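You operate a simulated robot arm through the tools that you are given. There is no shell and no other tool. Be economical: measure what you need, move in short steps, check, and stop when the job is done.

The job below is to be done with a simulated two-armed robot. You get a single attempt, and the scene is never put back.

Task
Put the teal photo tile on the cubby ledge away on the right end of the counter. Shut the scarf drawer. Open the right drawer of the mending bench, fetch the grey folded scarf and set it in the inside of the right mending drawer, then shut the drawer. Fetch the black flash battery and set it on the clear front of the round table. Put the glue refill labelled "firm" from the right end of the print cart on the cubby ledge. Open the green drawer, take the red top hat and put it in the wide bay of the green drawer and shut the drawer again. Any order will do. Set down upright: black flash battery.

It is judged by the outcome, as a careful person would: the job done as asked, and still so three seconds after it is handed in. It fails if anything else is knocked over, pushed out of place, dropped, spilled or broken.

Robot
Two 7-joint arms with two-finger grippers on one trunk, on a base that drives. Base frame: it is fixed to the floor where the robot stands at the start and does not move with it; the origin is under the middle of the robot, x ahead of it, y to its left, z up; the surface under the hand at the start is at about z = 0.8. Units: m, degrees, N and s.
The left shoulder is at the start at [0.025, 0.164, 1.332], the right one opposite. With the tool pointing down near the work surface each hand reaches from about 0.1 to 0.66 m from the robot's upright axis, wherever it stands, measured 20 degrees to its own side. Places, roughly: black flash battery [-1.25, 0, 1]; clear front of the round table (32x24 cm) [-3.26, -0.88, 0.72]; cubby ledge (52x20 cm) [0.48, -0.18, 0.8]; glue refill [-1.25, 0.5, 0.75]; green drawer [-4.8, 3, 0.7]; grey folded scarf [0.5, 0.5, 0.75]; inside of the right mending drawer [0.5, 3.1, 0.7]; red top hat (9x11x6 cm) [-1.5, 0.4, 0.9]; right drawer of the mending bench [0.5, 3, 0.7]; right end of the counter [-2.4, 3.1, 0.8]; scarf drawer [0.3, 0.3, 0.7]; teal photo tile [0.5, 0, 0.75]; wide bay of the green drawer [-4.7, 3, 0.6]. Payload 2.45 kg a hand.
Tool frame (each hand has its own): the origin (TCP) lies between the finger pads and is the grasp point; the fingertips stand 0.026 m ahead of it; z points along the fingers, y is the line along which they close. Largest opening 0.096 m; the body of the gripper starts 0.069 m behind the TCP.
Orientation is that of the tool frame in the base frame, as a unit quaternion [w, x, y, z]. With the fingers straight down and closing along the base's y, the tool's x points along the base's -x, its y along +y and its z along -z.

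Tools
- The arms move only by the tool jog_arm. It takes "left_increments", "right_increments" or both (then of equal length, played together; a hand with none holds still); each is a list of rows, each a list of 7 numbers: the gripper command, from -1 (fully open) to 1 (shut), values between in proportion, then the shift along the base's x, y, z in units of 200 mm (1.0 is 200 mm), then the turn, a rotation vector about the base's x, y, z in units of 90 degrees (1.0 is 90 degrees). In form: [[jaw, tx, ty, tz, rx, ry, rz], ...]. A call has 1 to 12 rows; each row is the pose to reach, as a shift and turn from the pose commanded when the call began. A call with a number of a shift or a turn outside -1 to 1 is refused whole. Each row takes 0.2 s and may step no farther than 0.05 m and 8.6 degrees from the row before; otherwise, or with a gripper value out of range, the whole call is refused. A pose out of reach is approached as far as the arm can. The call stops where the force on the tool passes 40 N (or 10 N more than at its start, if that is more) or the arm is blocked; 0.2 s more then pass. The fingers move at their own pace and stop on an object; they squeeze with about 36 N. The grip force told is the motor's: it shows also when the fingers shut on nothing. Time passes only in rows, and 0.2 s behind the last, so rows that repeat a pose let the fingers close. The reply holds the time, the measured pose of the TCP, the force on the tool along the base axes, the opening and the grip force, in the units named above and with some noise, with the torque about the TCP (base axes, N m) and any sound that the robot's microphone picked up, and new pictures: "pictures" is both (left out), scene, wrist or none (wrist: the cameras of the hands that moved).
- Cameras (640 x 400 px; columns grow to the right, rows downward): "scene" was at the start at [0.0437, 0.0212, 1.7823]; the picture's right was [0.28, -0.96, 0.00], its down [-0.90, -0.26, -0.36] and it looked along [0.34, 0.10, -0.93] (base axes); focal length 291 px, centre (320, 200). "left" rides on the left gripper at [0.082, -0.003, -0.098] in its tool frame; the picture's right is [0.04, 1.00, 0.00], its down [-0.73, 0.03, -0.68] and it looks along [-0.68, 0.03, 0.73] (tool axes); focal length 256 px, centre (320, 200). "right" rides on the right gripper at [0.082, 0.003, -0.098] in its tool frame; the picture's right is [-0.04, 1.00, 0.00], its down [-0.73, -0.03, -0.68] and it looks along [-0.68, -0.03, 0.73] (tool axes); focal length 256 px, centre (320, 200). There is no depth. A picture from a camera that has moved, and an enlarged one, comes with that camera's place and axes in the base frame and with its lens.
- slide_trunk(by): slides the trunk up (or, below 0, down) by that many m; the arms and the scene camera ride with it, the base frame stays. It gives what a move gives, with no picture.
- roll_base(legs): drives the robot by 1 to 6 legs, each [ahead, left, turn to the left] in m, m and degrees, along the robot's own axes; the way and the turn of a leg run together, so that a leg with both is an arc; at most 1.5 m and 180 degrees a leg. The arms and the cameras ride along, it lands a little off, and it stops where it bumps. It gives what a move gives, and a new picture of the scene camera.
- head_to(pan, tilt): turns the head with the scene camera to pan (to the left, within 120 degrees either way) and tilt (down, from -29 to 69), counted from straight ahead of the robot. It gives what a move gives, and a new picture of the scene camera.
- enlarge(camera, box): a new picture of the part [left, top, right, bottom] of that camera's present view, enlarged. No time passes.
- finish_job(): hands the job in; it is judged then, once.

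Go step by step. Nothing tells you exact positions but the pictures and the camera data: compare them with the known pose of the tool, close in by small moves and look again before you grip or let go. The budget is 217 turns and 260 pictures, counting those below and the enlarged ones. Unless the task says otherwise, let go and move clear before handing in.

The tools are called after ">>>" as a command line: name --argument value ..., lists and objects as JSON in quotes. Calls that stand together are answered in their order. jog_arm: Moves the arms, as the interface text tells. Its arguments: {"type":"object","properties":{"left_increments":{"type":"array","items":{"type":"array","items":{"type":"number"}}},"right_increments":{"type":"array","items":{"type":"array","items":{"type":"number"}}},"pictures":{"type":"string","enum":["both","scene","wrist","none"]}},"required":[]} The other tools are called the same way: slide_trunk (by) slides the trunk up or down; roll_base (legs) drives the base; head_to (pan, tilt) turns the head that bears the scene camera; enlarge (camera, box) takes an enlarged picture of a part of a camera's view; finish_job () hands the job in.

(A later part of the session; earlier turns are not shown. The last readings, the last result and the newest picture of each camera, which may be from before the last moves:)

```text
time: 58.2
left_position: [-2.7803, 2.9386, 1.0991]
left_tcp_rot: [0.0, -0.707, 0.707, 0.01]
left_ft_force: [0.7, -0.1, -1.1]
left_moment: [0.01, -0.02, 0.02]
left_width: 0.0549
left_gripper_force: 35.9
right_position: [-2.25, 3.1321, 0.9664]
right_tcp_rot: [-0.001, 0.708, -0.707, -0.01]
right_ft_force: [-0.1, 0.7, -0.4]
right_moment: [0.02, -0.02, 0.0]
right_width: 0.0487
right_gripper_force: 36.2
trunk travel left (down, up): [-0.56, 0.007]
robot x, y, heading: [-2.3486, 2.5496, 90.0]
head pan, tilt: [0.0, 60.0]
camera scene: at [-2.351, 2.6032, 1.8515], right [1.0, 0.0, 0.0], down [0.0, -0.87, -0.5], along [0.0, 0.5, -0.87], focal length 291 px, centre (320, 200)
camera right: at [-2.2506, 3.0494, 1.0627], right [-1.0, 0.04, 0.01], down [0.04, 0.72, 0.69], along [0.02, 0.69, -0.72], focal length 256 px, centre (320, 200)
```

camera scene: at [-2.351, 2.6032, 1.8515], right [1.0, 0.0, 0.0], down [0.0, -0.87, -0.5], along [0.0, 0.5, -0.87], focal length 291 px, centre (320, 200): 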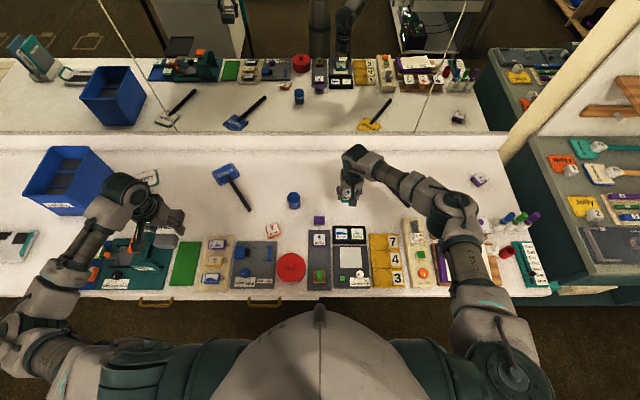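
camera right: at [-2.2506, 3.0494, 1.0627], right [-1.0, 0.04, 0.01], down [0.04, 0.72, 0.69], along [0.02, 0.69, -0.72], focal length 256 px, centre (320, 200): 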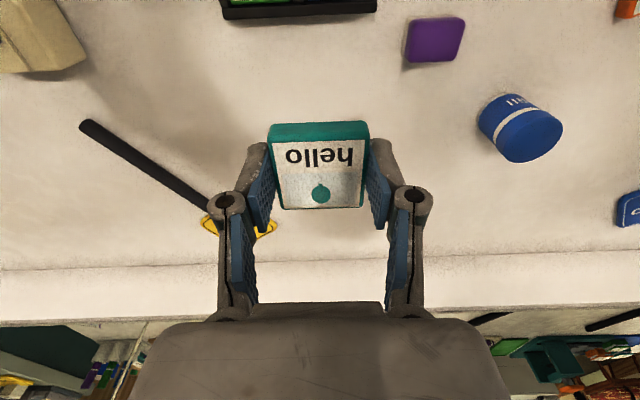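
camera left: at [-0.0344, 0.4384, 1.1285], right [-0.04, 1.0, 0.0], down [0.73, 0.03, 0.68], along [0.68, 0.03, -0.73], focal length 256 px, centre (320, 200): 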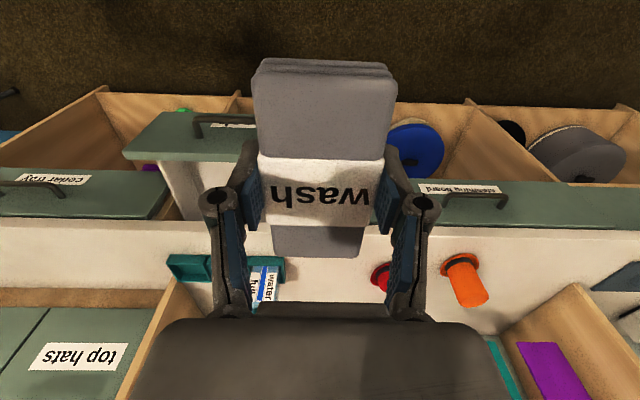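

The spot below is clear. I'll lower to just above the counter.

>>> jog_arm --right_increments '[[1, 0, 0.06, -0.2, 0, 0, 0], [1, 0, 0.12, -0.4, 0, 0, 0], [1, 0, 0.12, -0.55, 0, 0, 0], [1, 0, 0.12, -0.64, 0, 0, 0], [1, 0, 0.12, -0.64, 0, 0, 0]]' --pictures "wrist"

```text
time: 59.4
left_position: [-2.7794, 2.9393, 1.1005]
left_tcp_rot: [0.001, 0.707, -0.707, -0.01]
left_ft_force: [0.0, -1.0, 0.1]
left_moment: [-0.02, 0.0, 0.0]
left_width: 0.0549
left_gripper_force: 35.8
right_position: [-2.2433, 3.1356, 0.8503]
right_tcp_rot: [-0.001, 0.708, -0.706, -0.01]
right_ft_force: [-0.6, 0.0, -0.5]
right_moment: [-0.03, 0.01, -0.01]
right_width: 0.0488
right_gripper_force: 35.9
right hand out of reach, approached as far as the arm can: row 2, 3, 4, 5
trunk travel left (down, up): [-0.56, 0.007]
robot x, y, heading: [-2.3483, 2.5465, 90.1]
head pan, tilt: [0.0, 60.0]
camera right: at [-2.2437, 3.0519, 0.9471], right [-1.0, 0.04, 0.01], down [0.04, 0.72, 0.69], along [0.02, 0.69, -0.72], focal length 256 px, centre (320, 200)
```

right: 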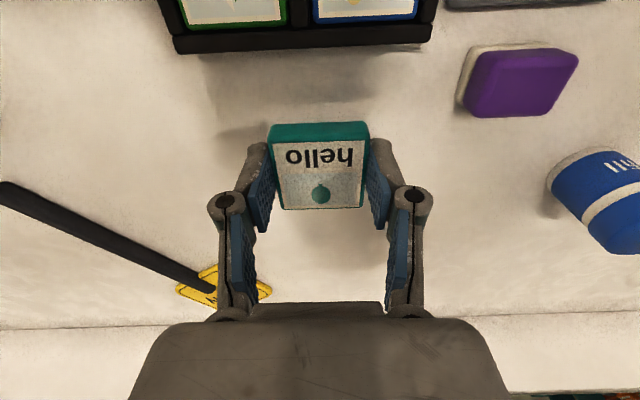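

The arm is at its reach limit, so I'll use the trunk to bring the tile down.

>>> slide_trunk --by -0.02

>>> jog_arm --right_increments '[[1, 0, 0, 0, 0, 0, 0]]' --pictures "wrist"

```text
time: 60.0
left_position: [-2.7806, 2.9394, 1.0792]
left_tcp_rot: [0.001, -0.707, 0.707, 0.009]
left_ft_force: [0.5, -1.0, -0.6]
left_moment: [0.02, -0.02, 0.04]
left_width: 0.055
left_gripper_force: 36.0
right_position: [-2.2436, 3.1351, 0.8303]
right_tcp_rot: [-0.001, 0.708, -0.706, -0.01]
right_ft_force: [0.7, 0.1, -0.2]
right_moment: [0.02, 0.01, -0.02]
right_width: 0.0488
right_gripper_force: 35.6
trunk travel left (down, up): [-0.54, 0.027]
robot x, y, heading: [-2.3455, 2.5505, 90.0]
head pan, tilt: [0.0, 60.0]
```

```text
time: 60.4
left_position: [-2.7805, 2.9392, 1.0784]
left_tcp_rot: [0.0, -0.707, 0.707, 0.01]
left_ft_force: [-0.3, 0.0, -0.5]
left_moment: [-0.04, 0.02, 0.01]
left_width: 0.0549
left_gripper_force: 36.4
right_position: [-2.2443, 3.1352, 0.8314]
right_tcp_rot: [-0.001, 0.708, -0.706, -0.009]
right_ft_force: [-0.3, -0.4, -0.5]
right_moment: [0.0, 0.0, 0.0]
right_width: 0.049
right_gripper_force: 36.1
trunk travel left (down, up): [-0.54, 0.027]
robot x, y, heading: [-2.3494, 2.5482, 90.0]
head pan, tilt: [0.0, 60.0]
camera right: at [-2.2447, 3.0515, 0.9272], right [-1.0, 0.04, 0.01], down [0.04, 0.72, 0.69], along [0.02, 0.69, -0.72], focal length 256 px, centre (320, 200)
```

right: 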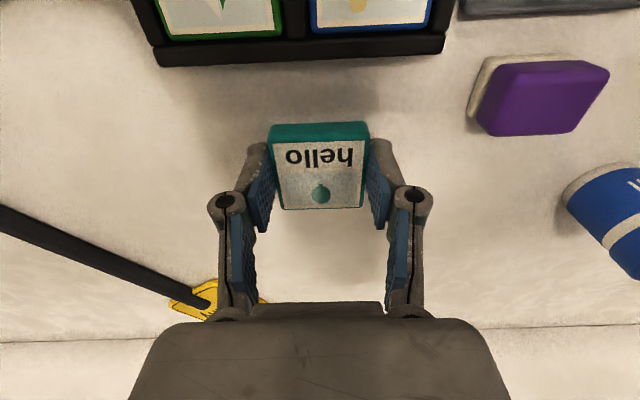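

Still a little above the surface. I'll step down by a few millimetres at a time and look for contact.

>>> jog_arm --right_increments '[[1, 0, 0, -0.015, 0, 0, 0], [1, 0, 0, -0.03, 0, 0, 0]]' --pictures "none"

>>> jog_arm --right_increments '[[1, 0, 0, -0.01, 0, 0, 0]]' --pictures "none"

>>> jog_arm --right_increments '[[1, 0, 0, -0.01, 0, 0, 0]]' --pictures "wrist"

```text
time: 61.0
left_position: [-2.7798, 2.9385, 1.0782]
left_tcp_rot: [0.001, -0.707, 0.707, 0.01]
left_ft_force: [0.1, -0.2, -0.4]
left_moment: [-0.01, -0.01, -0.01]
left_width: 0.055
left_gripper_force: 36.2
right_position: [-2.2425, 3.1315, 0.8249]
right_tcp_rot: [-0.001, 0.708, -0.707, -0.01]
right_ft_force: [1.0, -0.1, -0.7]
right_moment: [-0.04, 0.06, 0.01]
right_width: 0.0492
right_gripper_force: 36.1
right hand out of reach, approached as far as the arm can: row 2
trunk travel left (down, up): [-0.54, 0.027]
robot x, y, heading: [-2.3477, 2.5461, 90.0]
head pan, tilt: [0.0, 60.0]
```

```text
time: 61.4
left_position: [-2.78, 2.9393, 1.0788]
left_tcp_rot: [0.0, 0.707, -0.707, -0.009]
left_ft_force: [-0.8, 0.6, -0.4]
left_moment: [0.0, 0.0, 0.01]
left_width: 0.0548
left_gripper_force: 36.2
right_position: [-2.2445, 3.1303, 0.8241]
right_tcp_rot: [-0.001, 0.708, -0.706, -0.01]
right_ft_force: [-0.4, 0.0, 0.2]
right_moment: [-0.01, 0.02, 0.0]
right_width: 0.049
right_gripper_force: 35.9
trunk travel left (down, up): [-0.54, 0.027]
robot x, y, heading: [-2.3448, 2.5447, 90.1]
head pan, tilt: [0.0, 60.0]
```

```text
time: 61.8
left_position: [-2.7808, 2.9388, 1.0788]
left_tcp_rot: [0.0, -0.707, 0.707, 0.009]
left_ft_force: [0.6, -0.5, 0.1]
left_moment: [0.01, -0.02, 0.02]
left_width: 0.055
left_gripper_force: 35.5
right_position: [-2.2473, 3.1305, 0.8232]
right_tcp_rot: [0.0, 0.71, -0.704, -0.014]
right_ft_force: [-0.4, 0.3, 0.5]
right_moment: [-0.03, 0.0, -0.03]
right_width: 0.0489
right_gripper_force: 35.6
right hand out of reach, approached as far as the arm can: row 1
trunk travel left (down, up): [-0.54, 0.027]
robot x, y, heading: [-2.3463, 2.5476, 90.1]
head pan, tilt: [0.0, 60.0]
camera right: at [-2.2472, 3.0471, 0.9192], right [-1.0, 0.03, 0.02], down [0.04, 0.72, 0.69], along [0.01, 0.69, -0.72], focal length 256 px, centre (320, 200)
```

right: 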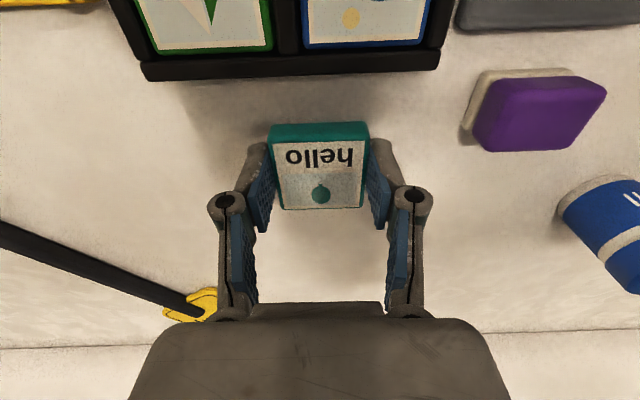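

Out of reach downward again, so I'll use the trunk in small steps and watch the force.

>>> slide_trunk --by -0.007

>>> slide_trunk --by -0.004

>>> enlarge --camera "right" --box '[220, 80, 420, 205]'

```text
time: 62.4
left_position: [-2.7791, 2.9385, 1.0722]
left_tcp_rot: [0.0, -0.707, 0.707, 0.01]
left_ft_force: [0.1, 0.3, 0.3]
left_moment: [-0.03, -0.03, -0.01]
left_width: 0.055
left_gripper_force: 36.0
right_position: [-2.2421, 3.1305, 0.814]
right_tcp_rot: [-0.001, 0.708, -0.706, -0.011]
right_ft_force: [0.1, -0.8, 0.2]
right_moment: [-0.02, 0.03, 0.01]
right_width: 0.0491
right_gripper_force: 36.1
trunk travel left (down, up): [-0.533, 0.034]
robot x, y, heading: [-2.3502, 2.5492, 90.0]
head pan, tilt: [0.0, 60.0]
```

```text
time: 62.9
left_position: [-2.7805, 2.9399, 1.0688]
left_tcp_rot: [0.0, -0.707, 0.707, 0.01]
left_ft_force: [0.4, -0.8, -0.2]
left_moment: [-0.03, -0.03, -0.02]
left_width: 0.0548
left_gripper_force: 35.8
right_position: [-2.2429, 3.1294, 0.8104]
right_tcp_rot: [-0.002, 0.708, -0.707, -0.01]
right_ft_force: [0.1, -0.6, -0.2]
right_moment: [0.02, -0.03, 0.01]
right_width: 0.049
right_gripper_force: 35.6
trunk travel left (down, up): [-0.529, 0.038]
robot x, y, heading: [-2.3531, 2.5486, 90.0]
head pan, tilt: [0.0, 60.0]
```

```text
3.20 times, centred on (320, 142) of right
camera zoom: at [-2.2439, 3.0462, 0.9065], right [-1.0, 0.04, 0.01], down [0.04, 0.72, 0.69], along [0.02, 0.69, -0.72], focal length 819 px, centre (320, 384)
```

zoom: 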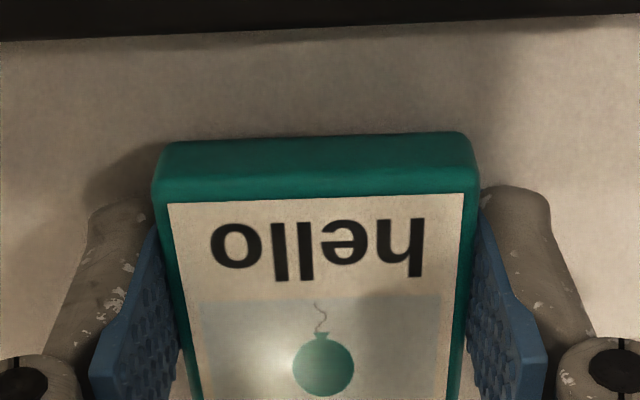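

Still slightly above the surface, judging by the shadow. I'll lower a bit more.

>>> slide_trunk --by -0.01

>>> enlarge --camera "right" --box '[220, 80, 420, 205]'

```text
time: 63.5
left_position: [-2.7804, 2.9375, 1.0581]
left_tcp_rot: [-0.001, 0.708, -0.706, -0.009]
left_ft_force: [-0.4, -0.1, -1.8]
left_moment: [-0.03, 0.04, -0.01]
left_width: 0.055
left_gripper_force: 35.8
right_position: [-2.2436, 3.1291, 0.8054]
right_tcp_rot: [-0.004, 0.708, -0.706, -0.013]
right_ft_force: [1.4, -0.2, 35.5]
right_moment: [-0.72, -0.39, 0.01]
right_width: 0.0492
right_gripper_force: 36.0
trunk travel left (down, up): [-0.519, 0.048]
robot x, y, heading: [-2.3481, 2.5478, 90.2]
head pan, tilt: [0.0, 60.0]
```

```text
3.20 times, centred on (320, 142) of right
camera zoom: at [-2.2444, 3.045, 0.9009], right [-1.0, 0.04, 0.01], down [0.04, 0.72, 0.69], along [0.02, 0.69, -0.72], focal length 819 px, centre (320, 384)
```

zoom: 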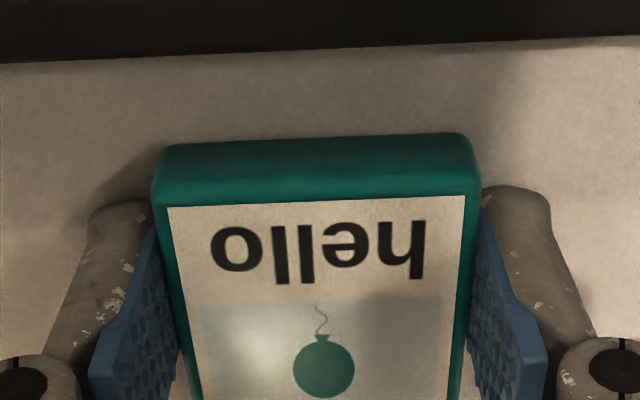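

The tile is on the counter with about 35 N of push. I'll ease up slightly, open the jaws partway and lift.

>>> slide_trunk --by 0.004

>>> jog_arm --right_increments '[[0.3, 0, 0, 0, 0, 0, 0], [-0.4, 0, 0, 0, 0, 0, 0], [-0.4, 0, 0, 0, 0, 0, 0], [-0.4, 0, 0, 0.15, 0, 0, 0], [-0.4, 0, 0, 0.35, 0, 0, 0], [-0.4, 0, 0, 0.6, 0, 0, 0]]' --pictures "wrist"

```text
time: 64.0
left_position: [-2.7802, 2.9374, 1.0617]
left_tcp_rot: [-0.001, 0.707, -0.707, -0.011]
left_ft_force: [-0.3, -0.1, -0.7]
left_moment: [0.02, 0.0, 0.02]
left_width: 0.055
left_gripper_force: 36.0
right_position: [-2.2433, 3.1282, 0.8054]
right_tcp_rot: [-0.002, 0.708, -0.706, -0.012]
right_ft_force: [-1.2, 5.7, 13.4]
right_moment: [-0.09, -0.24, 0.11]
right_width: 0.0488
right_gripper_force: 35.8
trunk travel left (down, up): [-0.523, 0.044]
robot x, y, heading: [-2.3483, 2.5511, 90.1]
head pan, tilt: [0.0, 60.0]
```

```text
time: 65.4
left_position: [-2.7785, 2.9378, 1.0616]
left_tcp_rot: [0.0, 0.707, -0.707, -0.01]
left_ft_force: [0.3, -0.7, -0.3]
left_moment: [0.02, -0.02, -0.02]
left_width: 0.055
left_gripper_force: 35.9
right_position: [-2.2414, 3.128, 0.9263]
right_tcp_rot: [-0.002, 0.707, -0.707, -0.01]
right_ft_force: [0.0, -0.2, -0.7]
right_moment: [0.0, 0.0, -0.02]
right_width: 0.0671
right_gripper_force: 0.1
trunk travel left (down, up): [-0.523, 0.044]
robot x, y, heading: [-2.3452, 2.5535, 90.0]
head pan, tilt: [0.0, 60.0]
camera right: at [-2.2431, 3.0436, 1.0223], right [-1.0, 0.04, 0.01], down [0.04, 0.72, 0.69], along [0.02, 0.69, -0.72], focal length 256 px, centre (320, 200)
```

right: 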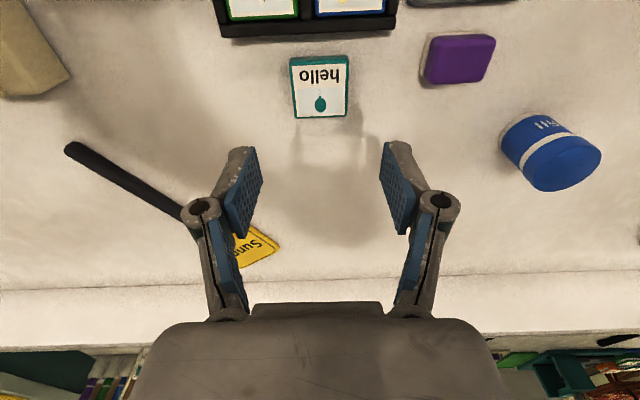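

The teal tile is set down on the counter. Next I'll retract and drive to the mending bench's right drawer with the scarf.

>>> jog_arm --right_increments '[[0, 0, 0, 0.25, 0, 0, 0], [0, 0, 0, 0.5, 0, 0, 0], [0, 0, -0.2, 0.65, 0, 0, 0], [0, 0, -0.4, 0.65, 0, 0, 0], [0, 0, -0.6, 0.65, 0, 0, 0], [0, 0, -0.8, 0.65, 0, 0, 0], [0, 0, -1.0, 0.65, 0, 0, 0]]' --pictures "scene"

```text
time: 67.0
left_position: [-2.7802, 2.9377, 1.0617]
left_tcp_rot: [0.001, 0.707, -0.707, -0.01]
left_ft_force: [0.8, 1.0, -0.7]
left_moment: [-0.02, 0.0, 0.01]
left_width: 0.0551
left_gripper_force: 35.6
right_position: [-2.2417, 2.9263, 1.0565]
right_tcp_rot: [-0.003, 0.708, -0.707, -0.012]
right_ft_force: [0.7, 0.3, -0.5]
right_moment: [0.04, -0.03, -0.01]
right_width: 0.0479
right_gripper_force: 0.0
trunk travel left (down, up): [-0.523, 0.044]
robot x, y, heading: [-2.3514, 2.5503, 90.3]
head pan, tilt: [0.0, 60.0]
camera scene: at [-2.3492, 2.6011, 1.8147], right [1.0, 0.0, 0.0], down [0.0, -0.87, -0.5], along [0.0, 0.5, -0.87], focal length 291 px, centre (320, 200)
```

scene: 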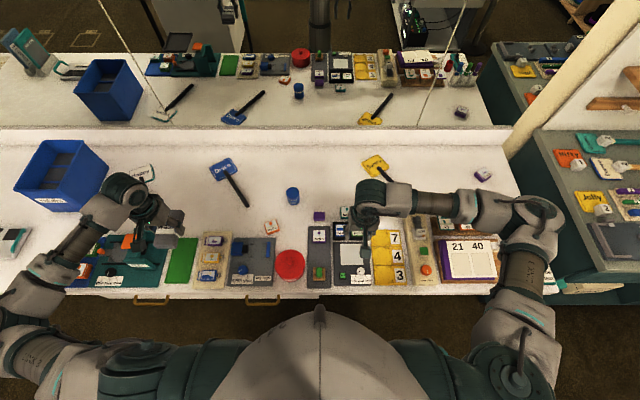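

I'll back off, then strafe right to the mending bench.

>>> roll_base --legs '[[-0.36, 0, 0], [0, -1.45, 0], [0, -1.4, 0]]'

>>> head_to --pan 0 --tilt 60

```text
time: 82.4
left_position: [0.0277, 2.5858, 1.0613]
left_tcp_rot: [-0.002, 0.713, -0.701, -0.009]
left_ft_force: [0.0, 0.5, -0.7]
left_moment: [0.02, 0.01, 0.0]
left_width: 0.0549
left_gripper_force: 36.0
right_position: [0.5609, 2.5818, 1.0584]
right_tcp_rot: [-0.001, 0.717, -0.697, -0.011]
right_ft_force: [0.1, -0.5, -0.1]
right_moment: [0.01, -0.01, -0.03]
right_width: 0.0482
right_gripper_force: 0.2
trunk travel left (down, up): [-0.523, 0.044]
robot x, y, heading: [0.4721, 2.2037, 91.0]
head pan, tilt: [0.0, 60.0]
stopped in leg 3: the robot was blocked; the commanded pose is now the measured one
camera scene: at [0.4383, 2.2662, 1.8139], right [1.0, 0.02, 0.02], down [0.02, -0.87, -0.49], along [0.01, 0.49, -0.87], focal length 291 px, centre (320, 200)
```

scene: 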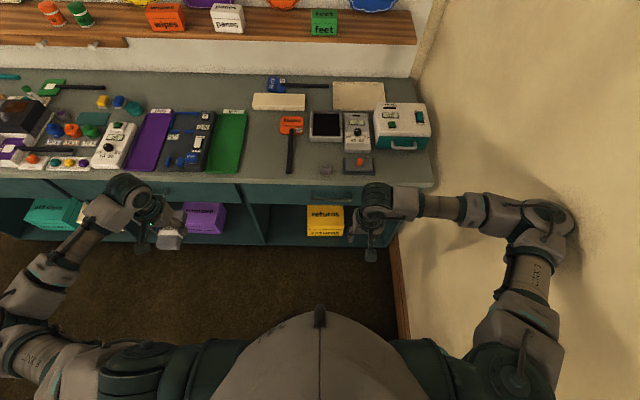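

```text
time: 83.0
left_position: [0.0296, 2.5867, 1.0595]
left_tcp_rot: [0.0, 0.712, -0.702, -0.009]
left_ft_force: [-0.1, 0.4, -0.3]
left_moment: [-0.03, -0.01, 0.01]
left_width: 0.055
left_gripper_force: 36.3
right_position: [0.5617, 2.5805, 1.0577]
right_tcp_rot: [-0.001, 0.718, -0.695, -0.011]
right_ft_force: [0.3, -0.1, 0.0]
right_moment: [0.01, 0.0, 0.0]
right_width: 0.0479
right_gripper_force: 0.1
trunk travel left (down, up): [-0.523, 0.044]
robot x, y, heading: [0.4658, 2.2024, 90.7]
head pan, tilt: [0.0, 60.0]
camera scene: at [0.4293, 2.2709, 1.8132], right [1.0, 0.02, 0.02], down [0.03, -0.87, -0.49], along [0.01, 0.49, -0.87], focal length 291 px, centre (320, 200)
```

scene: 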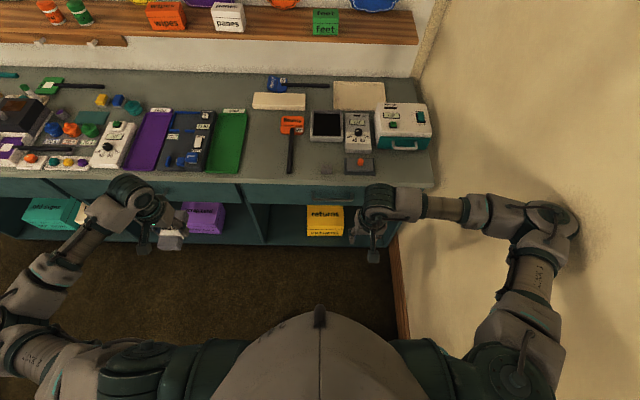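

My right elbow touched the wall, so I'll shift left a little. The right drawer's handle is at about [0.49, 2.92, 0.67].

>>> roll_base --legs '[[0, 0.12, -0.5]]'

>>> enlarge --camera "scene" --box '[230, 150, 470, 300]'

```text
time: 84.2
left_position: [-0.0443, 2.58, 1.0794]
left_tcp_rot: [0.005, 0.707, -0.707, -0.025]
left_ft_force: [0.5, 0.7, -1.4]
left_moment: [-0.02, 0.07, -0.07]
left_width: 0.0549
left_gripper_force: 35.9
right_position: [0.4899, 2.5721, 1.0566]
right_tcp_rot: [0.007, 0.711, -0.703, -0.024]
right_ft_force: [0.8, -0.2, -0.7]
right_moment: [-0.02, 0.05, 0.01]
right_width: 0.0479
right_gripper_force: 0.1
trunk travel left (down, up): [-0.523, 0.044]
robot x, y, heading: [0.3573, 2.2023, 90.5]
head pan, tilt: [0.0, 60.0]
camera scene: at [0.3646, 2.2504, 1.8147], right [1.0, 0.01, 0.0], down [0.01, -0.87, -0.5], along [-0.01, 0.5, -0.87], focal length 291 px, centre (320, 200)
```

scene: 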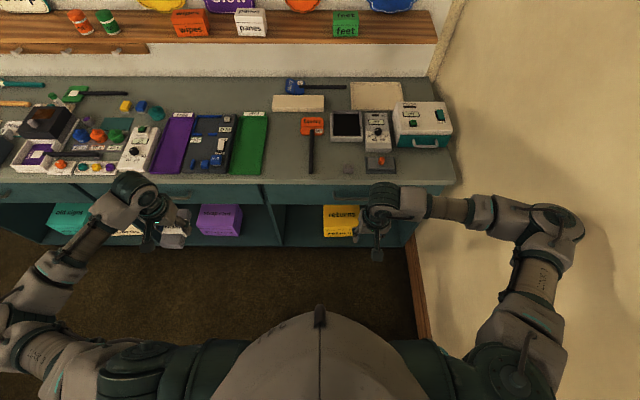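

```text
2.67 times, centred on (350, 225) of scene
camera zoom: at [0.3646, 2.2504, 1.8147], right [1.0, 0.01, 0.0], down [0.01, -0.87, -0.5], along [-0.01, 0.5, -0.87], focal length 777 px, centre (240, 133)
```

zoom: 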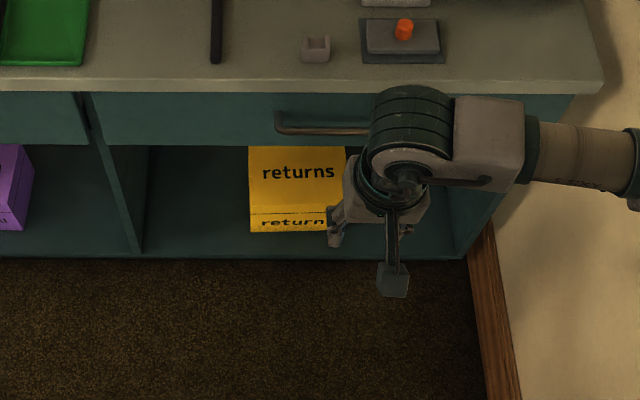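

The drawer handle is a horizontal bar around x ≈ 0.42–0.6. I'll lower the trunk and turn the right hand to point forward with its jaws closing vertically.

>>> slide_trunk --by -0.25

>>> jog_arm --right_increments '[[-1, 0, 0, 0, 0.05, 0.05, -0.05], [-1, 0, 0, 0, 0.1, 0.1, -0.1], [-1, 0, 0, 0, 0.15, 0.15, -0.15], [-1, 0, 0, 0, 0.2, 0.2, -0.2], [-1, 0, 0, 0, 0.25, 0.25, -0.25], [-1, 0, 0, 0, 0.3, 0.3, -0.3], [-1, 0, 0, 0, 0.35, 0.35, -0.35], [-1, 0, 0, 0, 0.4, 0.4, -0.4], [-1, 0, 0, 0, 0.45, 0.45, -0.45], [-1, 0, 0, 0, 0.5, 0.5, -0.5], [-1, 0, 0, 0, 0.55, 0.55, -0.55], [-1, 0, 0, 0, 0.6, 0.6, -0.6]]' --pictures "both"

```text
time: 86.8
left_position: [-0.0575, 2.5821, 0.8247]
left_tcp_rot: [0.002, 0.708, -0.705, -0.022]
left_ft_force: [-0.3, -0.1, -0.7]
left_moment: [0.04, -0.04, -0.01]
left_width: 0.055
left_gripper_force: 36.4
right_position: [0.4791, 2.5727, 0.8092]
right_tcp_rot: [0.003, 0.712, -0.702, -0.02]
right_ft_force: [-1.2, -0.5, 1.1]
right_moment: [0.01, -0.06, 0.02]
right_width: 0.0479
right_gripper_force: 0.1
trunk travel left (down, up): [-0.273, 0.294]
robot x, y, heading: [0.3545, 2.2046, 90.6]
head pan, tilt: [0.0, 60.0]
```

```text
time: 89.4
left_position: [-0.0479, 2.5829, 0.8273]
left_tcp_rot: [0.005, 0.707, -0.706, -0.023]
left_ft_force: [0.2, -0.1, -1.3]
left_moment: [0.01, 0.0, 0.01]
left_width: 0.0553
left_gripper_force: 36.1
right_position: [0.4852, 2.583, 0.8009]
right_tcp_rot: [0.001, -0.466, 0.803, 0.371]
right_ft_force: [-0.2, 0.3, 0.3]
right_moment: [0.01, -0.03, 0.0]
right_width: 0.0961
right_gripper_force: 0.1
right hand out of reach, approached as far as the arm can: row 6, 7, 8, 9, 10, 11, 12
trunk travel left (down, up): [-0.273, 0.294]
robot x, y, heading: [0.3596, 2.2002, 90.7]
head pan, tilt: [0.0, 60.0]
camera scene: at [0.359, 2.3195, 1.5642], right [1.0, 0.01, 0.0], down [0.01, -0.87, -0.5], along [0.0, 0.5, -0.87], focal length 291 px, centre (320, 200)
camera right: at [0.4714, 2.464, 0.8455], right [-0.73, 0.32, 0.61], down [0.67, 0.13, 0.73], along [0.15, 0.94, -0.31], focal length 256 px, centre (320, 200)
```

scene: 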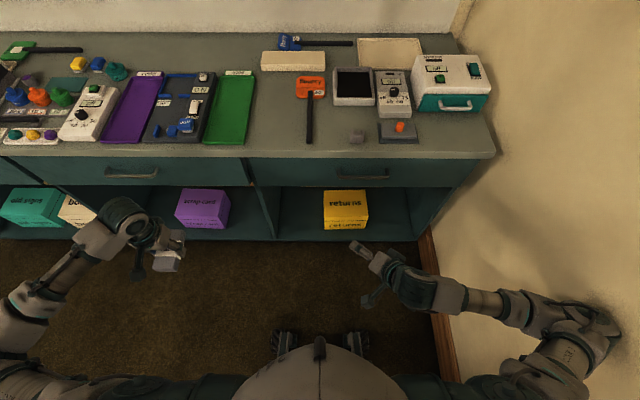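
right: 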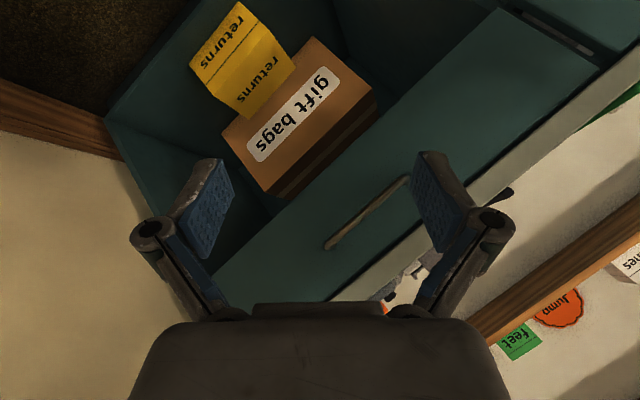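

The arm can't reach that full turn so near the wall. Instead I'll hook the bar from above: tool pointing down with the jaws closing front-to-back.

>>> jog_arm --right_increments '[[-1, 0, 0, 0, -0.056, 0, -0.07], [-1, 0, 0, 0, -0.112, 0, -0.14], [-1, 0, 0, 0, -0.168, 0, -0.21], [-1, 0, 0, 0, -0.224, 0, -0.28], [-1, 0, 0, 0, -0.28, 0, -0.35], [-1, 0, 0, 0, -0.336, 0, -0.42], [-1, 0, 0, 0, -0.392, 0, -0.49], [-1, 0, 0, 0, -0.448, 0, -0.56], [-1, 0, 0, 0, -0.507, 0, -0.636], [-1, 0, 0, 0, -0.507, 0, -0.636]]' --pictures "both"

```text
refused: row 9 steps farther than a row can; nothing moved
```

>>> jog_arm --right_increments '[[-1, 0, 0, 0, -0.056, 0, -0.07], [-1, 0, 0, 0, -0.112, 0, -0.14], [-1, 0, 0, 0, -0.168, 0, -0.21], [-1, 0, 0, 0, -0.224, 0, -0.28], [-1, 0, 0, 0, -0.28, 0, -0.35], [-1, 0, 0, 0, -0.336, 0, -0.42], [-1, 0, 0, 0, -0.392, 0, -0.49], [-1, 0, 0, 0, -0.448, 0, -0.56], [-1, 0, 0, 0, -0.49, 0, -0.61], [-1, 0, 0, 0, -0.507, 0, -0.636]]' --pictures "both"

```text
time: 91.6
left_position: [-0.0491, 2.5836, 0.8291]
left_tcp_rot: [0.004, 0.708, -0.706, -0.023]
left_ft_force: [0.1, 0.1, -0.9]
left_moment: [-0.01, 0.01, 0.02]
left_width: 0.055
left_gripper_force: 36.6
right_position: [0.4859, 2.5829, 0.8015]
right_tcp_rot: [0.002, 0.0, 1.0, -0.003]
right_ft_force: [0.2, 0.8, -0.3]
right_moment: [-0.03, 0.04, 0.0]
right_width: 0.0959
right_gripper_force: 0.0
trunk travel left (down, up): [-0.273, 0.294]
robot x, y, heading: [0.3573, 2.2053, 90.2]
head pan, tilt: [0.0, 60.0]
camera scene: at [0.3581, 2.3204, 1.5642], right [1.0, 0.01, 0.0], down [0.01, -0.87, -0.5], along [0.0, 0.5, -0.87], focal length 291 px, centre (320, 200)
camera right: at [0.4044, 2.586, 0.8983], right [0.04, 1.0, 0.0], down [0.73, -0.03, 0.68], along [0.68, -0.03, -0.73], focal length 256 px, centre (320, 200)
```

scene: 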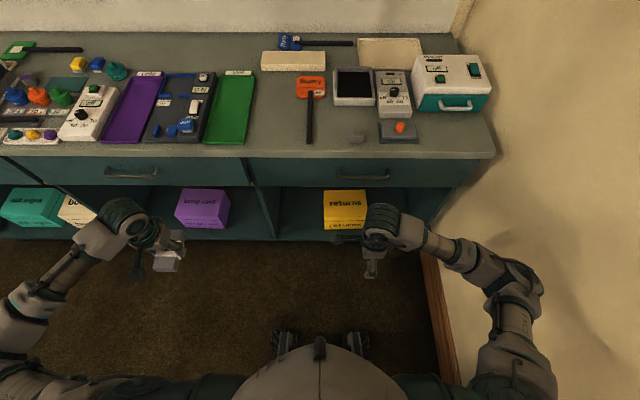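
right: 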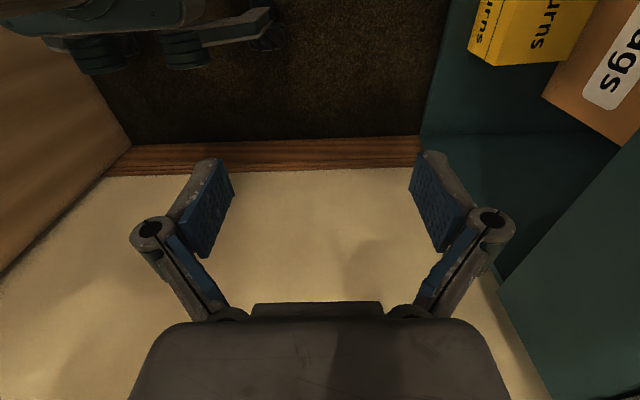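

The hand is now oriented as I wanted. I'll take a close look at the handle from here.

>>> enlarge --camera "scene" --box '[260, 130, 460, 255]'

```text
3.20 times, centred on (360, 192) of scene
camera zoom: at [0.3581, 2.3204, 1.5642], right [1.0, 0.01, 0.0], down [0.01, -0.87, -0.5], along [0.0, 0.5, -0.87], focal length 932 px, centre (192, 224)
```

zoom: 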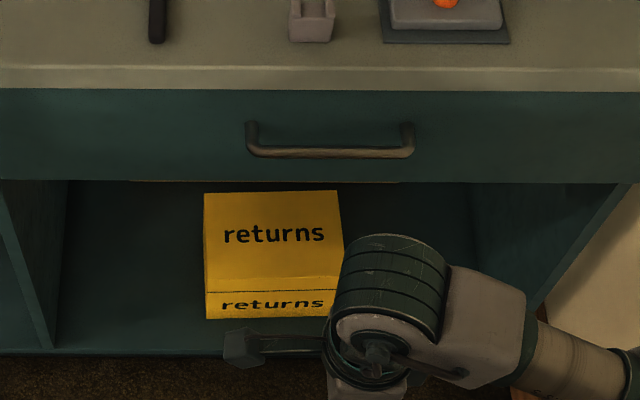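

The bar is about 17 cm wide, centred at [0.51, 2.896, 0.718], standing roughly 3.4 cm out from the face. I'll move forward while tilting the hand toward horizontal and see how far it gets.

>>> jog_arm --right_increments '[[-1, 0.01, 0.08, -0.04, 0.09, 0, 0], [-1, 0.02, 0.16, -0.08, 0.18, 0, 0], [-1, 0.03, 0.24, -0.12, 0.27, 0, 0], [-1, 0.04, 0.32, -0.16, 0.36, 0, 0], [-1, 0.05, 0.4, -0.2, 0.45, 0, 0], [-1, 0.06, 0.48, -0.24, 0.54, 0, 0], [-1, 0.08, 0.56, -0.28, 0.63, 0, 0], [-1, 0.1, 0.64, -0.32, 0.72, 0, 0], [-1, 0.12, 0.72, -0.36, 0.81, 0, 0], [-1, 0.12, 0.8, -0.4, 0.9, 0, 0], [-1, 0.12, 0.85, -0.4, 0.97, 0, 0]]' --pictures "both"

```text
time: 94.0
left_position: [-0.0534, 2.5831, 0.8257]
left_tcp_rot: [0.003, 0.708, -0.706, -0.022]
left_ft_force: [-1.3, 0.7, -0.8]
left_moment: [0.03, 0.01, 0.01]
left_width: 0.0548
left_gripper_force: 36.2
right_position: [0.3713, 2.7397, 0.8137]
right_tcp_rot: [0.03, 0.024, 0.74, 0.671]
right_ft_force: [0.5, 0.2, 0.1]
right_moment: [-0.03, -0.03, -0.01]
right_width: 0.0959
right_gripper_force: 0.0
right hand out of reach, approached as far as the arm can: row 7, 8, 9, 10, 11
trunk travel left (down, up): [-0.273, 0.294]
robot x, y, heading: [0.3585, 2.2009, 90.4]
head pan, tilt: [0.0, 60.0]
camera scene: at [0.3464, 2.3208, 1.5641], right [1.0, 0.01, 0.01], down [0.01, -0.87, -0.5], along [0.0, 0.5, -0.87], focal length 291 px, centre (320, 200)
camera right: at [0.2826, 2.6495, 0.826], right [0.04, 0.09, 0.99], down [0.68, -0.73, 0.04], along [0.73, 0.67, -0.09], focal length 256 px, centre (320, 200)
```

scene: 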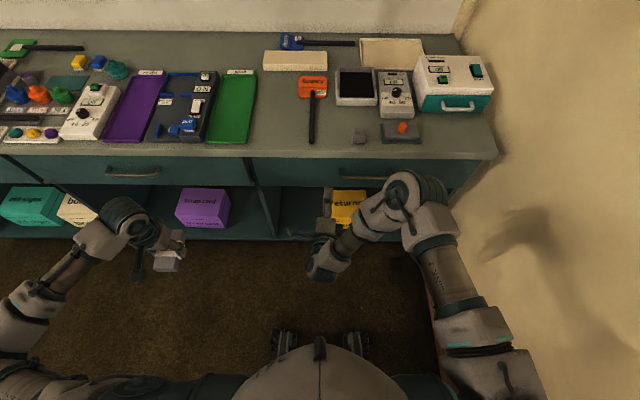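
right: 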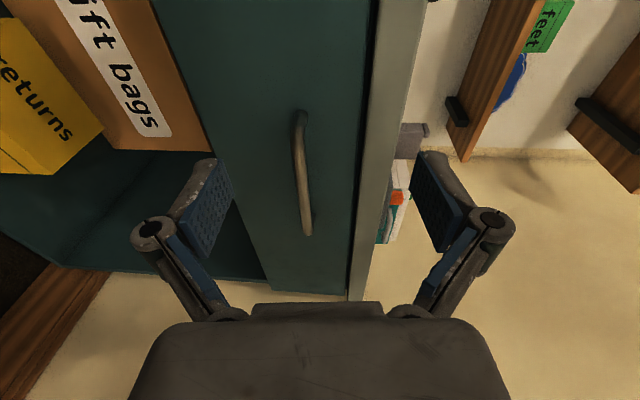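

The hand is now almost horizontal and facing the handle, just a bit left and high. I'll shift it right and down to line up with the bar.

>>> jog_arm --right_increments '[[-1, 0.1, 0, -0.1, 0, 0, 0], [-1, 0.2, 0, -0.2, 0, 0, 0], [-1, 0.3, 0, -0.3, 0, 0, 0], [-1, 0.4, 0, -0.4, 0, 0, 0], [-1, 0.5, 0, -0.475, 0, 0, 0], [-1, 0.55, 0, -0.475, 0, 0, 0]]' --pictures "both"

```text
time: 95.4
left_position: [-0.048, 2.5824, 0.8273]
left_tcp_rot: [0.004, 0.708, -0.706, -0.022]
left_ft_force: [0.2, -0.5, -1.6]
left_moment: [0.01, -0.02, 0.0]
left_width: 0.0547
left_gripper_force: 35.8
right_position: [0.3773, 2.7341, 0.8088]
right_tcp_rot: [0.029, 0.027, 0.743, 0.668]
right_ft_force: [0.0, 0.6, 0.4]
right_moment: [-0.03, -0.02, 0.01]
right_width: 0.096
right_gripper_force: 0.0
right hand out of reach, approached as far as the arm can: row 1, 2, 3, 4, 5, 6
trunk travel left (down, up): [-0.273, 0.294]
robot x, y, heading: [0.3602, 2.2038, 90.3]
head pan, tilt: [0.0, 60.0]
camera scene: at [0.3597, 2.3208, 1.5641], right [1.0, 0.01, 0.0], down [0.01, -0.87, -0.5], along [0.0, 0.5, -0.87], focal length 291 px, centre (320, 200)
camera right: at [0.2892, 2.6433, 0.8202], right [0.04, 0.1, 0.99], down [0.68, -0.74, 0.04], along [0.74, 0.67, -0.1], focal length 256 px, centre (320, 200)
```

scene: 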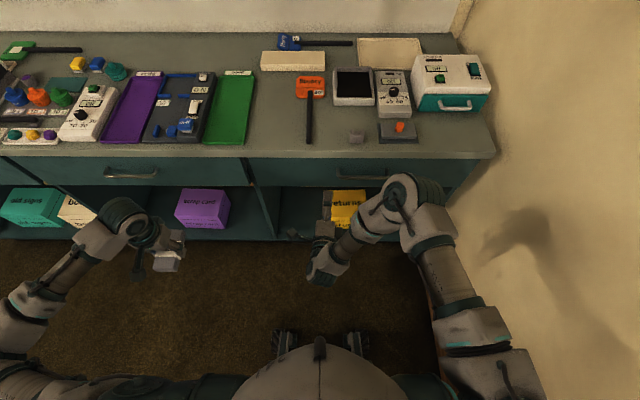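
right: 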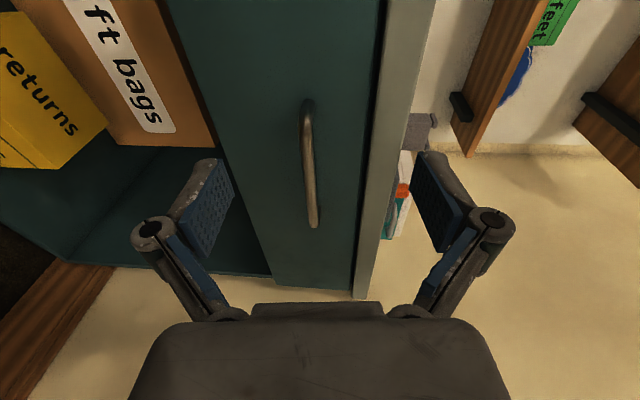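

This arm configuration is at its limit, so I'll do the alignment with the base and trunk: trunk down 9 cm and base 12 cm right.

>>> slide_trunk --by -0.09

>>> roll_base --legs '[[0, -0.11, 0]]'

>>> jog_arm --right_increments '[[-1, 0, 0, 0, 0, 0, 0]]' --pictures "wrist"

```text
time: 96.6
left_position: [-0.0481, 2.5825, 0.7391]
left_tcp_rot: [0.004, 0.707, -0.707, -0.023]
left_ft_force: [-0.1, -0.7, -0.1]
left_moment: [0.01, 0.03, 0.01]
left_width: 0.0547
left_gripper_force: 35.8
right_position: [0.3776, 2.7353, 0.7239]
right_tcp_rot: [0.028, 0.025, 0.74, 0.671]
right_ft_force: [0.3, 0.6, -0.3]
right_moment: [0.0, 0.01, -0.02]
right_width: 0.096
right_gripper_force: 0.2
trunk travel left (down, up): [-0.183, 0.384]
robot x, y, heading: [0.3607, 2.2043, 90.6]
head pan, tilt: [0.0, 60.0]
```

```text
time: 97.8
left_position: [0.031, 2.5819, 0.7248]
left_tcp_rot: [-0.003, 0.71, -0.704, -0.013]
left_ft_force: [-2.9, -2.9, -0.1]
left_moment: [0.17, -0.25, 0.02]
left_width: 0.0551
left_gripper_force: 36.0
right_position: [0.4568, 2.7344, 0.7226]
right_tcp_rot: [0.036, 0.016, 0.741, 0.671]
right_ft_force: [-3.1, 0.3, 0.9]
right_moment: [-0.06, -0.01, -0.24]
right_width: 0.0957
right_gripper_force: 0.0
trunk travel left (down, up): [-0.183, 0.384]
robot x, y, heading: [0.463, 2.2052, 90.7]
head pan, tilt: [0.0, 60.0]
camera scene: at [0.41, 2.3948, 1.4672], right [1.0, 0.01, 0.04], down [0.03, -0.87, -0.5], along [0.02, 0.5, -0.87], focal length 291 px, centre (320, 200)
```

scene: 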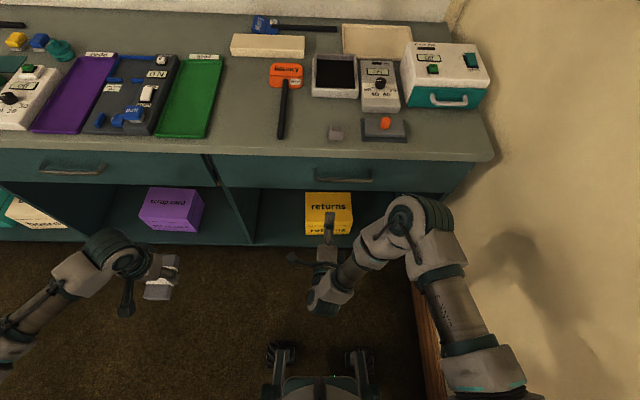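

```text
time: 98.2
left_position: [0.0736, 2.5813, 0.7491]
left_tcp_rot: [0.013, 0.708, -0.705, -0.033]
left_ft_force: [0.8, 0.2, -1.4]
left_moment: [-0.05, 0.11, 0.0]
left_width: 0.0549
left_gripper_force: 36.1
right_position: [0.4987, 2.7338, 0.7241]
right_tcp_rot: [0.016, 0.035, 0.74, 0.672]
right_ft_force: [0.5, -0.1, -0.2]
right_moment: [-0.01, 0.01, 0.09]
right_width: 0.0963
right_gripper_force: 0.0
trunk travel left (down, up): [-0.183, 0.384]
robot x, y, heading: [0.4628, 2.204, 90.4]
head pan, tilt: [0.0, 60.0]
camera right: at [0.411, 2.6414, 0.7381], right [0.07, 0.09, 0.99], down [0.68, -0.73, 0.02], along [0.73, 0.68, -0.11], focal length 256 px, centre (320, 200)
```

right: 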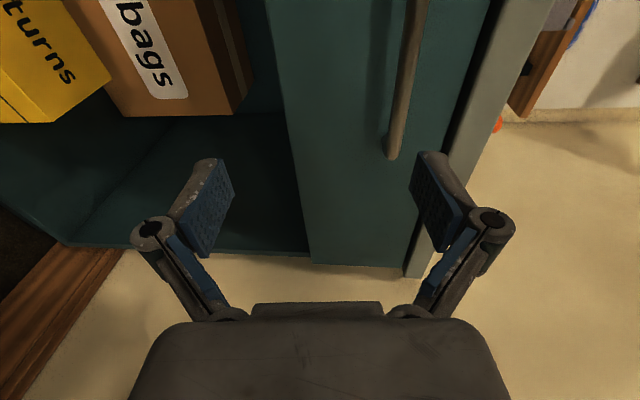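

The wrist view shows the bar is a bit higher than I thought, at about z = 0.778 and y ≈ 2.86. I'll raise the trunk to match and check again.

>>> slide_trunk --by 0.052

>>> jog_arm --right_increments '[[-1, 0, 0, 0, 0, 0, 0]]' --pictures "both"

```text
time: 99.2
left_position: [0.0608, 2.5808, 0.7947]
left_tcp_rot: [0.011, 0.709, -0.704, -0.028]
left_ft_force: [-0.1, -0.3, -1.5]
left_moment: [-0.03, 0.01, 0.01]
left_width: 0.0548
left_gripper_force: 35.8
right_position: [0.4855, 2.7325, 0.7753]
right_tcp_rot: [0.021, 0.03, 0.74, 0.671]
right_ft_force: [-0.7, 1.3, 0.0]
right_moment: [0.0, -0.01, -0.03]
right_width: 0.096
right_gripper_force: 0.0
trunk travel left (down, up): [-0.235, 0.332]
robot x, y, heading: [0.4616, 2.2042, 90.5]
head pan, tilt: [0.0, 60.0]
```

```text
time: 99.6
left_position: [0.0472, 2.5786, 0.7901]
left_tcp_rot: [0.007, 0.71, -0.704, -0.025]
left_ft_force: [-0.1, -0.4, -1.1]
left_moment: [0.01, -0.01, 0.0]
left_width: 0.0551
left_gripper_force: 35.8
right_position: [0.4737, 2.7326, 0.7767]
right_tcp_rot: [0.026, 0.026, 0.74, 0.672]
right_ft_force: [0.5, -0.1, 0.2]
right_moment: [-0.01, 0.0, -0.02]
right_width: 0.096
right_gripper_force: 0.1
trunk travel left (down, up): [-0.235, 0.332]
robot x, y, heading: [0.4577, 2.2061, 90.7]
head pan, tilt: [0.0, 60.0]
camera scene: at [0.4354, 2.3484, 1.5244], right [1.0, 0.01, 0.02], down [0.02, -0.87, -0.5], along [0.01, 0.5, -0.87], focal length 291 px, centre (320, 200)
camera right: at [0.3861, 2.6412, 0.7884], right [0.04, 0.09, 0.99], down [0.68, -0.73, 0.04], along [0.73, 0.68, -0.1], focal length 256 px, centre (320, 200)
```

scene: 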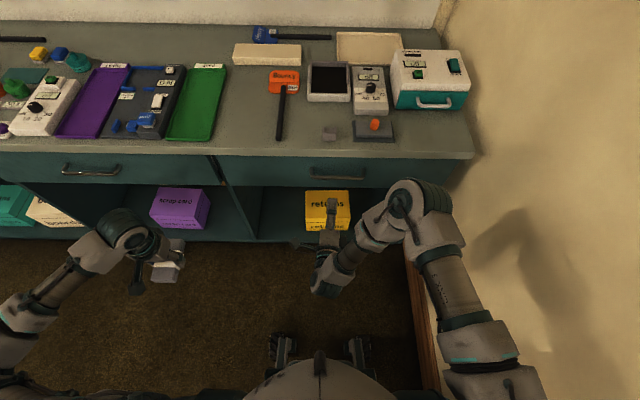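
right: 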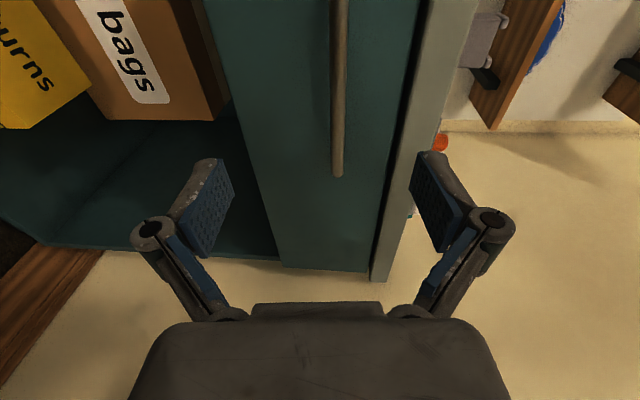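

The bar now lines up with the jaw centre. I'll drive ahead 12 cm so the bar sits between the fingers.

>>> roll_base --legs '[[0.115, 0, 0]]'

>>> jog_arm --right_increments '[[-1, 0, 0, 0, 0, 0, 0]]' --pictures "wrist"

```text
time: 100.8
left_position: [0.0636, 2.6949, 0.796]
left_tcp_rot: [0.012, 0.709, -0.705, -0.029]
left_ft_force: [0.8, -0.6, -1.0]
left_moment: [0.01, 0.09, -0.02]
left_width: 0.0551
left_gripper_force: 36.2
right_position: [0.4889, 2.8477, 0.776]
right_tcp_rot: [0.021, 0.031, 0.74, 0.672]
right_ft_force: [0.8, 0.0, 0.3]
right_moment: [-0.01, 0.0, 0.06]
right_width: 0.096
right_gripper_force: 0.1
trunk travel left (down, up): [-0.235, 0.332]
robot x, y, heading: [0.4593, 2.3167, 90.1]
head pan, tilt: [0.0, 60.0]
camera scene: at [0.4756, 2.4624, 1.5247], right [1.0, 0.01, -0.01], down [0.0, -0.87, -0.5], along [-0.01, 0.5, -0.87], focal length 291 px, centre (320, 200)
```

scene: 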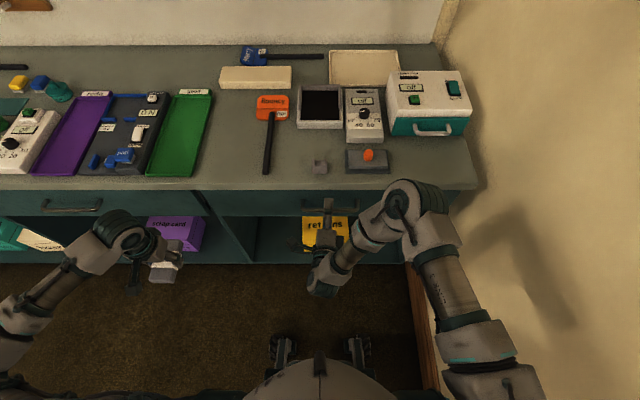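

```text
time: 101.2
left_position: [0.0499, 2.6902, 0.7904]
left_tcp_rot: [0.006, 0.709, -0.705, -0.025]
left_ft_force: [-1.1, 0.0, 0.1]
left_moment: [0.04, -0.02, 0.03]
left_width: 0.0552
left_gripper_force: 36.3
right_position: [0.4766, 2.8448, 0.7786]
right_tcp_rot: [0.026, 0.025, 0.739, 0.673]
right_ft_force: [-1.4, 0.1, -0.2]
right_moment: [-0.01, -0.01, 0.0]
right_width: 0.096
right_gripper_force: 0.0
trunk travel left (down, up): [-0.235, 0.332]
robot x, y, heading: [0.46, 2.3155, 90.5]
head pan, tilt: [0.0, 60.0]
camera right: at [0.388, 2.7524, 0.7902], right [0.04, 0.09, 1.0], down [0.68, -0.73, 0.04], along [0.73, 0.68, -0.09], focal length 256 px, centre (320, 200)
```

right: 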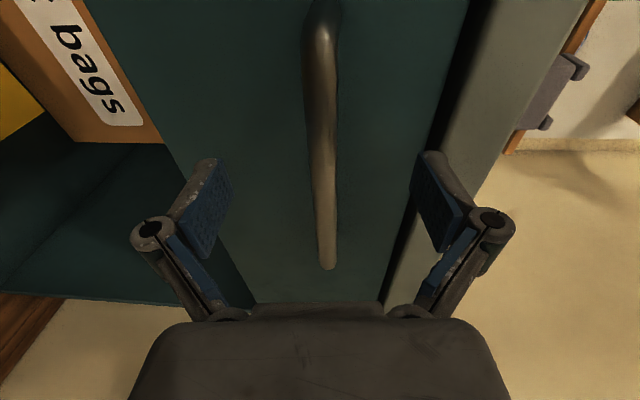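

The bar is centred between the fingers, so I'll close on it.

>>> jog_arm --right_increments '[[0, 0, 0, 0, 0, 0, 0], [1, 0, 0, 0, 0, 0, 0], [1, 0, 0, 0, 0, 0, 0], [1, 0, 0, 0, 0, 0, 0]]' --pictures "wrist"

```text
time: 102.2
left_position: [0.06, 2.6918, 0.796]
left_tcp_rot: [0.008, 0.708, -0.705, -0.029]
left_ft_force: [0.1, -0.1, -1.2]
left_moment: [0.02, 0.01, 0.0]
left_width: 0.0548
left_gripper_force: 36.2
right_position: [0.4846, 2.8452, 0.7802]
right_tcp_rot: [0.022, 0.03, 0.737, 0.675]
right_ft_force: [18.4, 1.7, 19.7]
right_moment: [0.14, -0.78, 0.14]
right_width: 0.0129
right_gripper_force: 39.9
trunk travel left (down, up): [-0.235, 0.332]
robot x, y, heading: [0.4644, 2.3179, 90.7]
head pan, tilt: [0.0, 60.0]
camera right: at [0.3967, 2.7528, 0.7927], right [0.05, 0.08, 0.99], down [0.68, -0.73, 0.02], along [0.73, 0.68, -0.1], focal length 256 px, centre (320, 200)
```

right: 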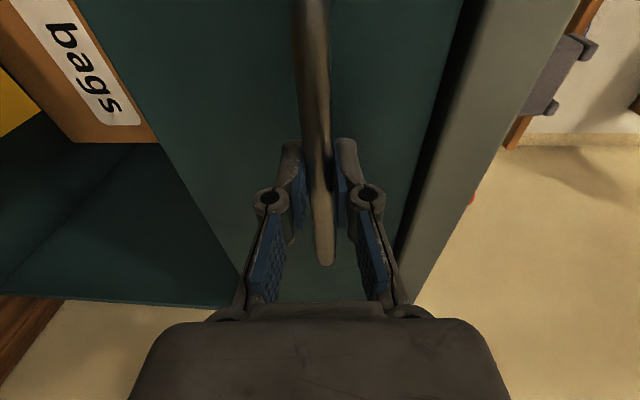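

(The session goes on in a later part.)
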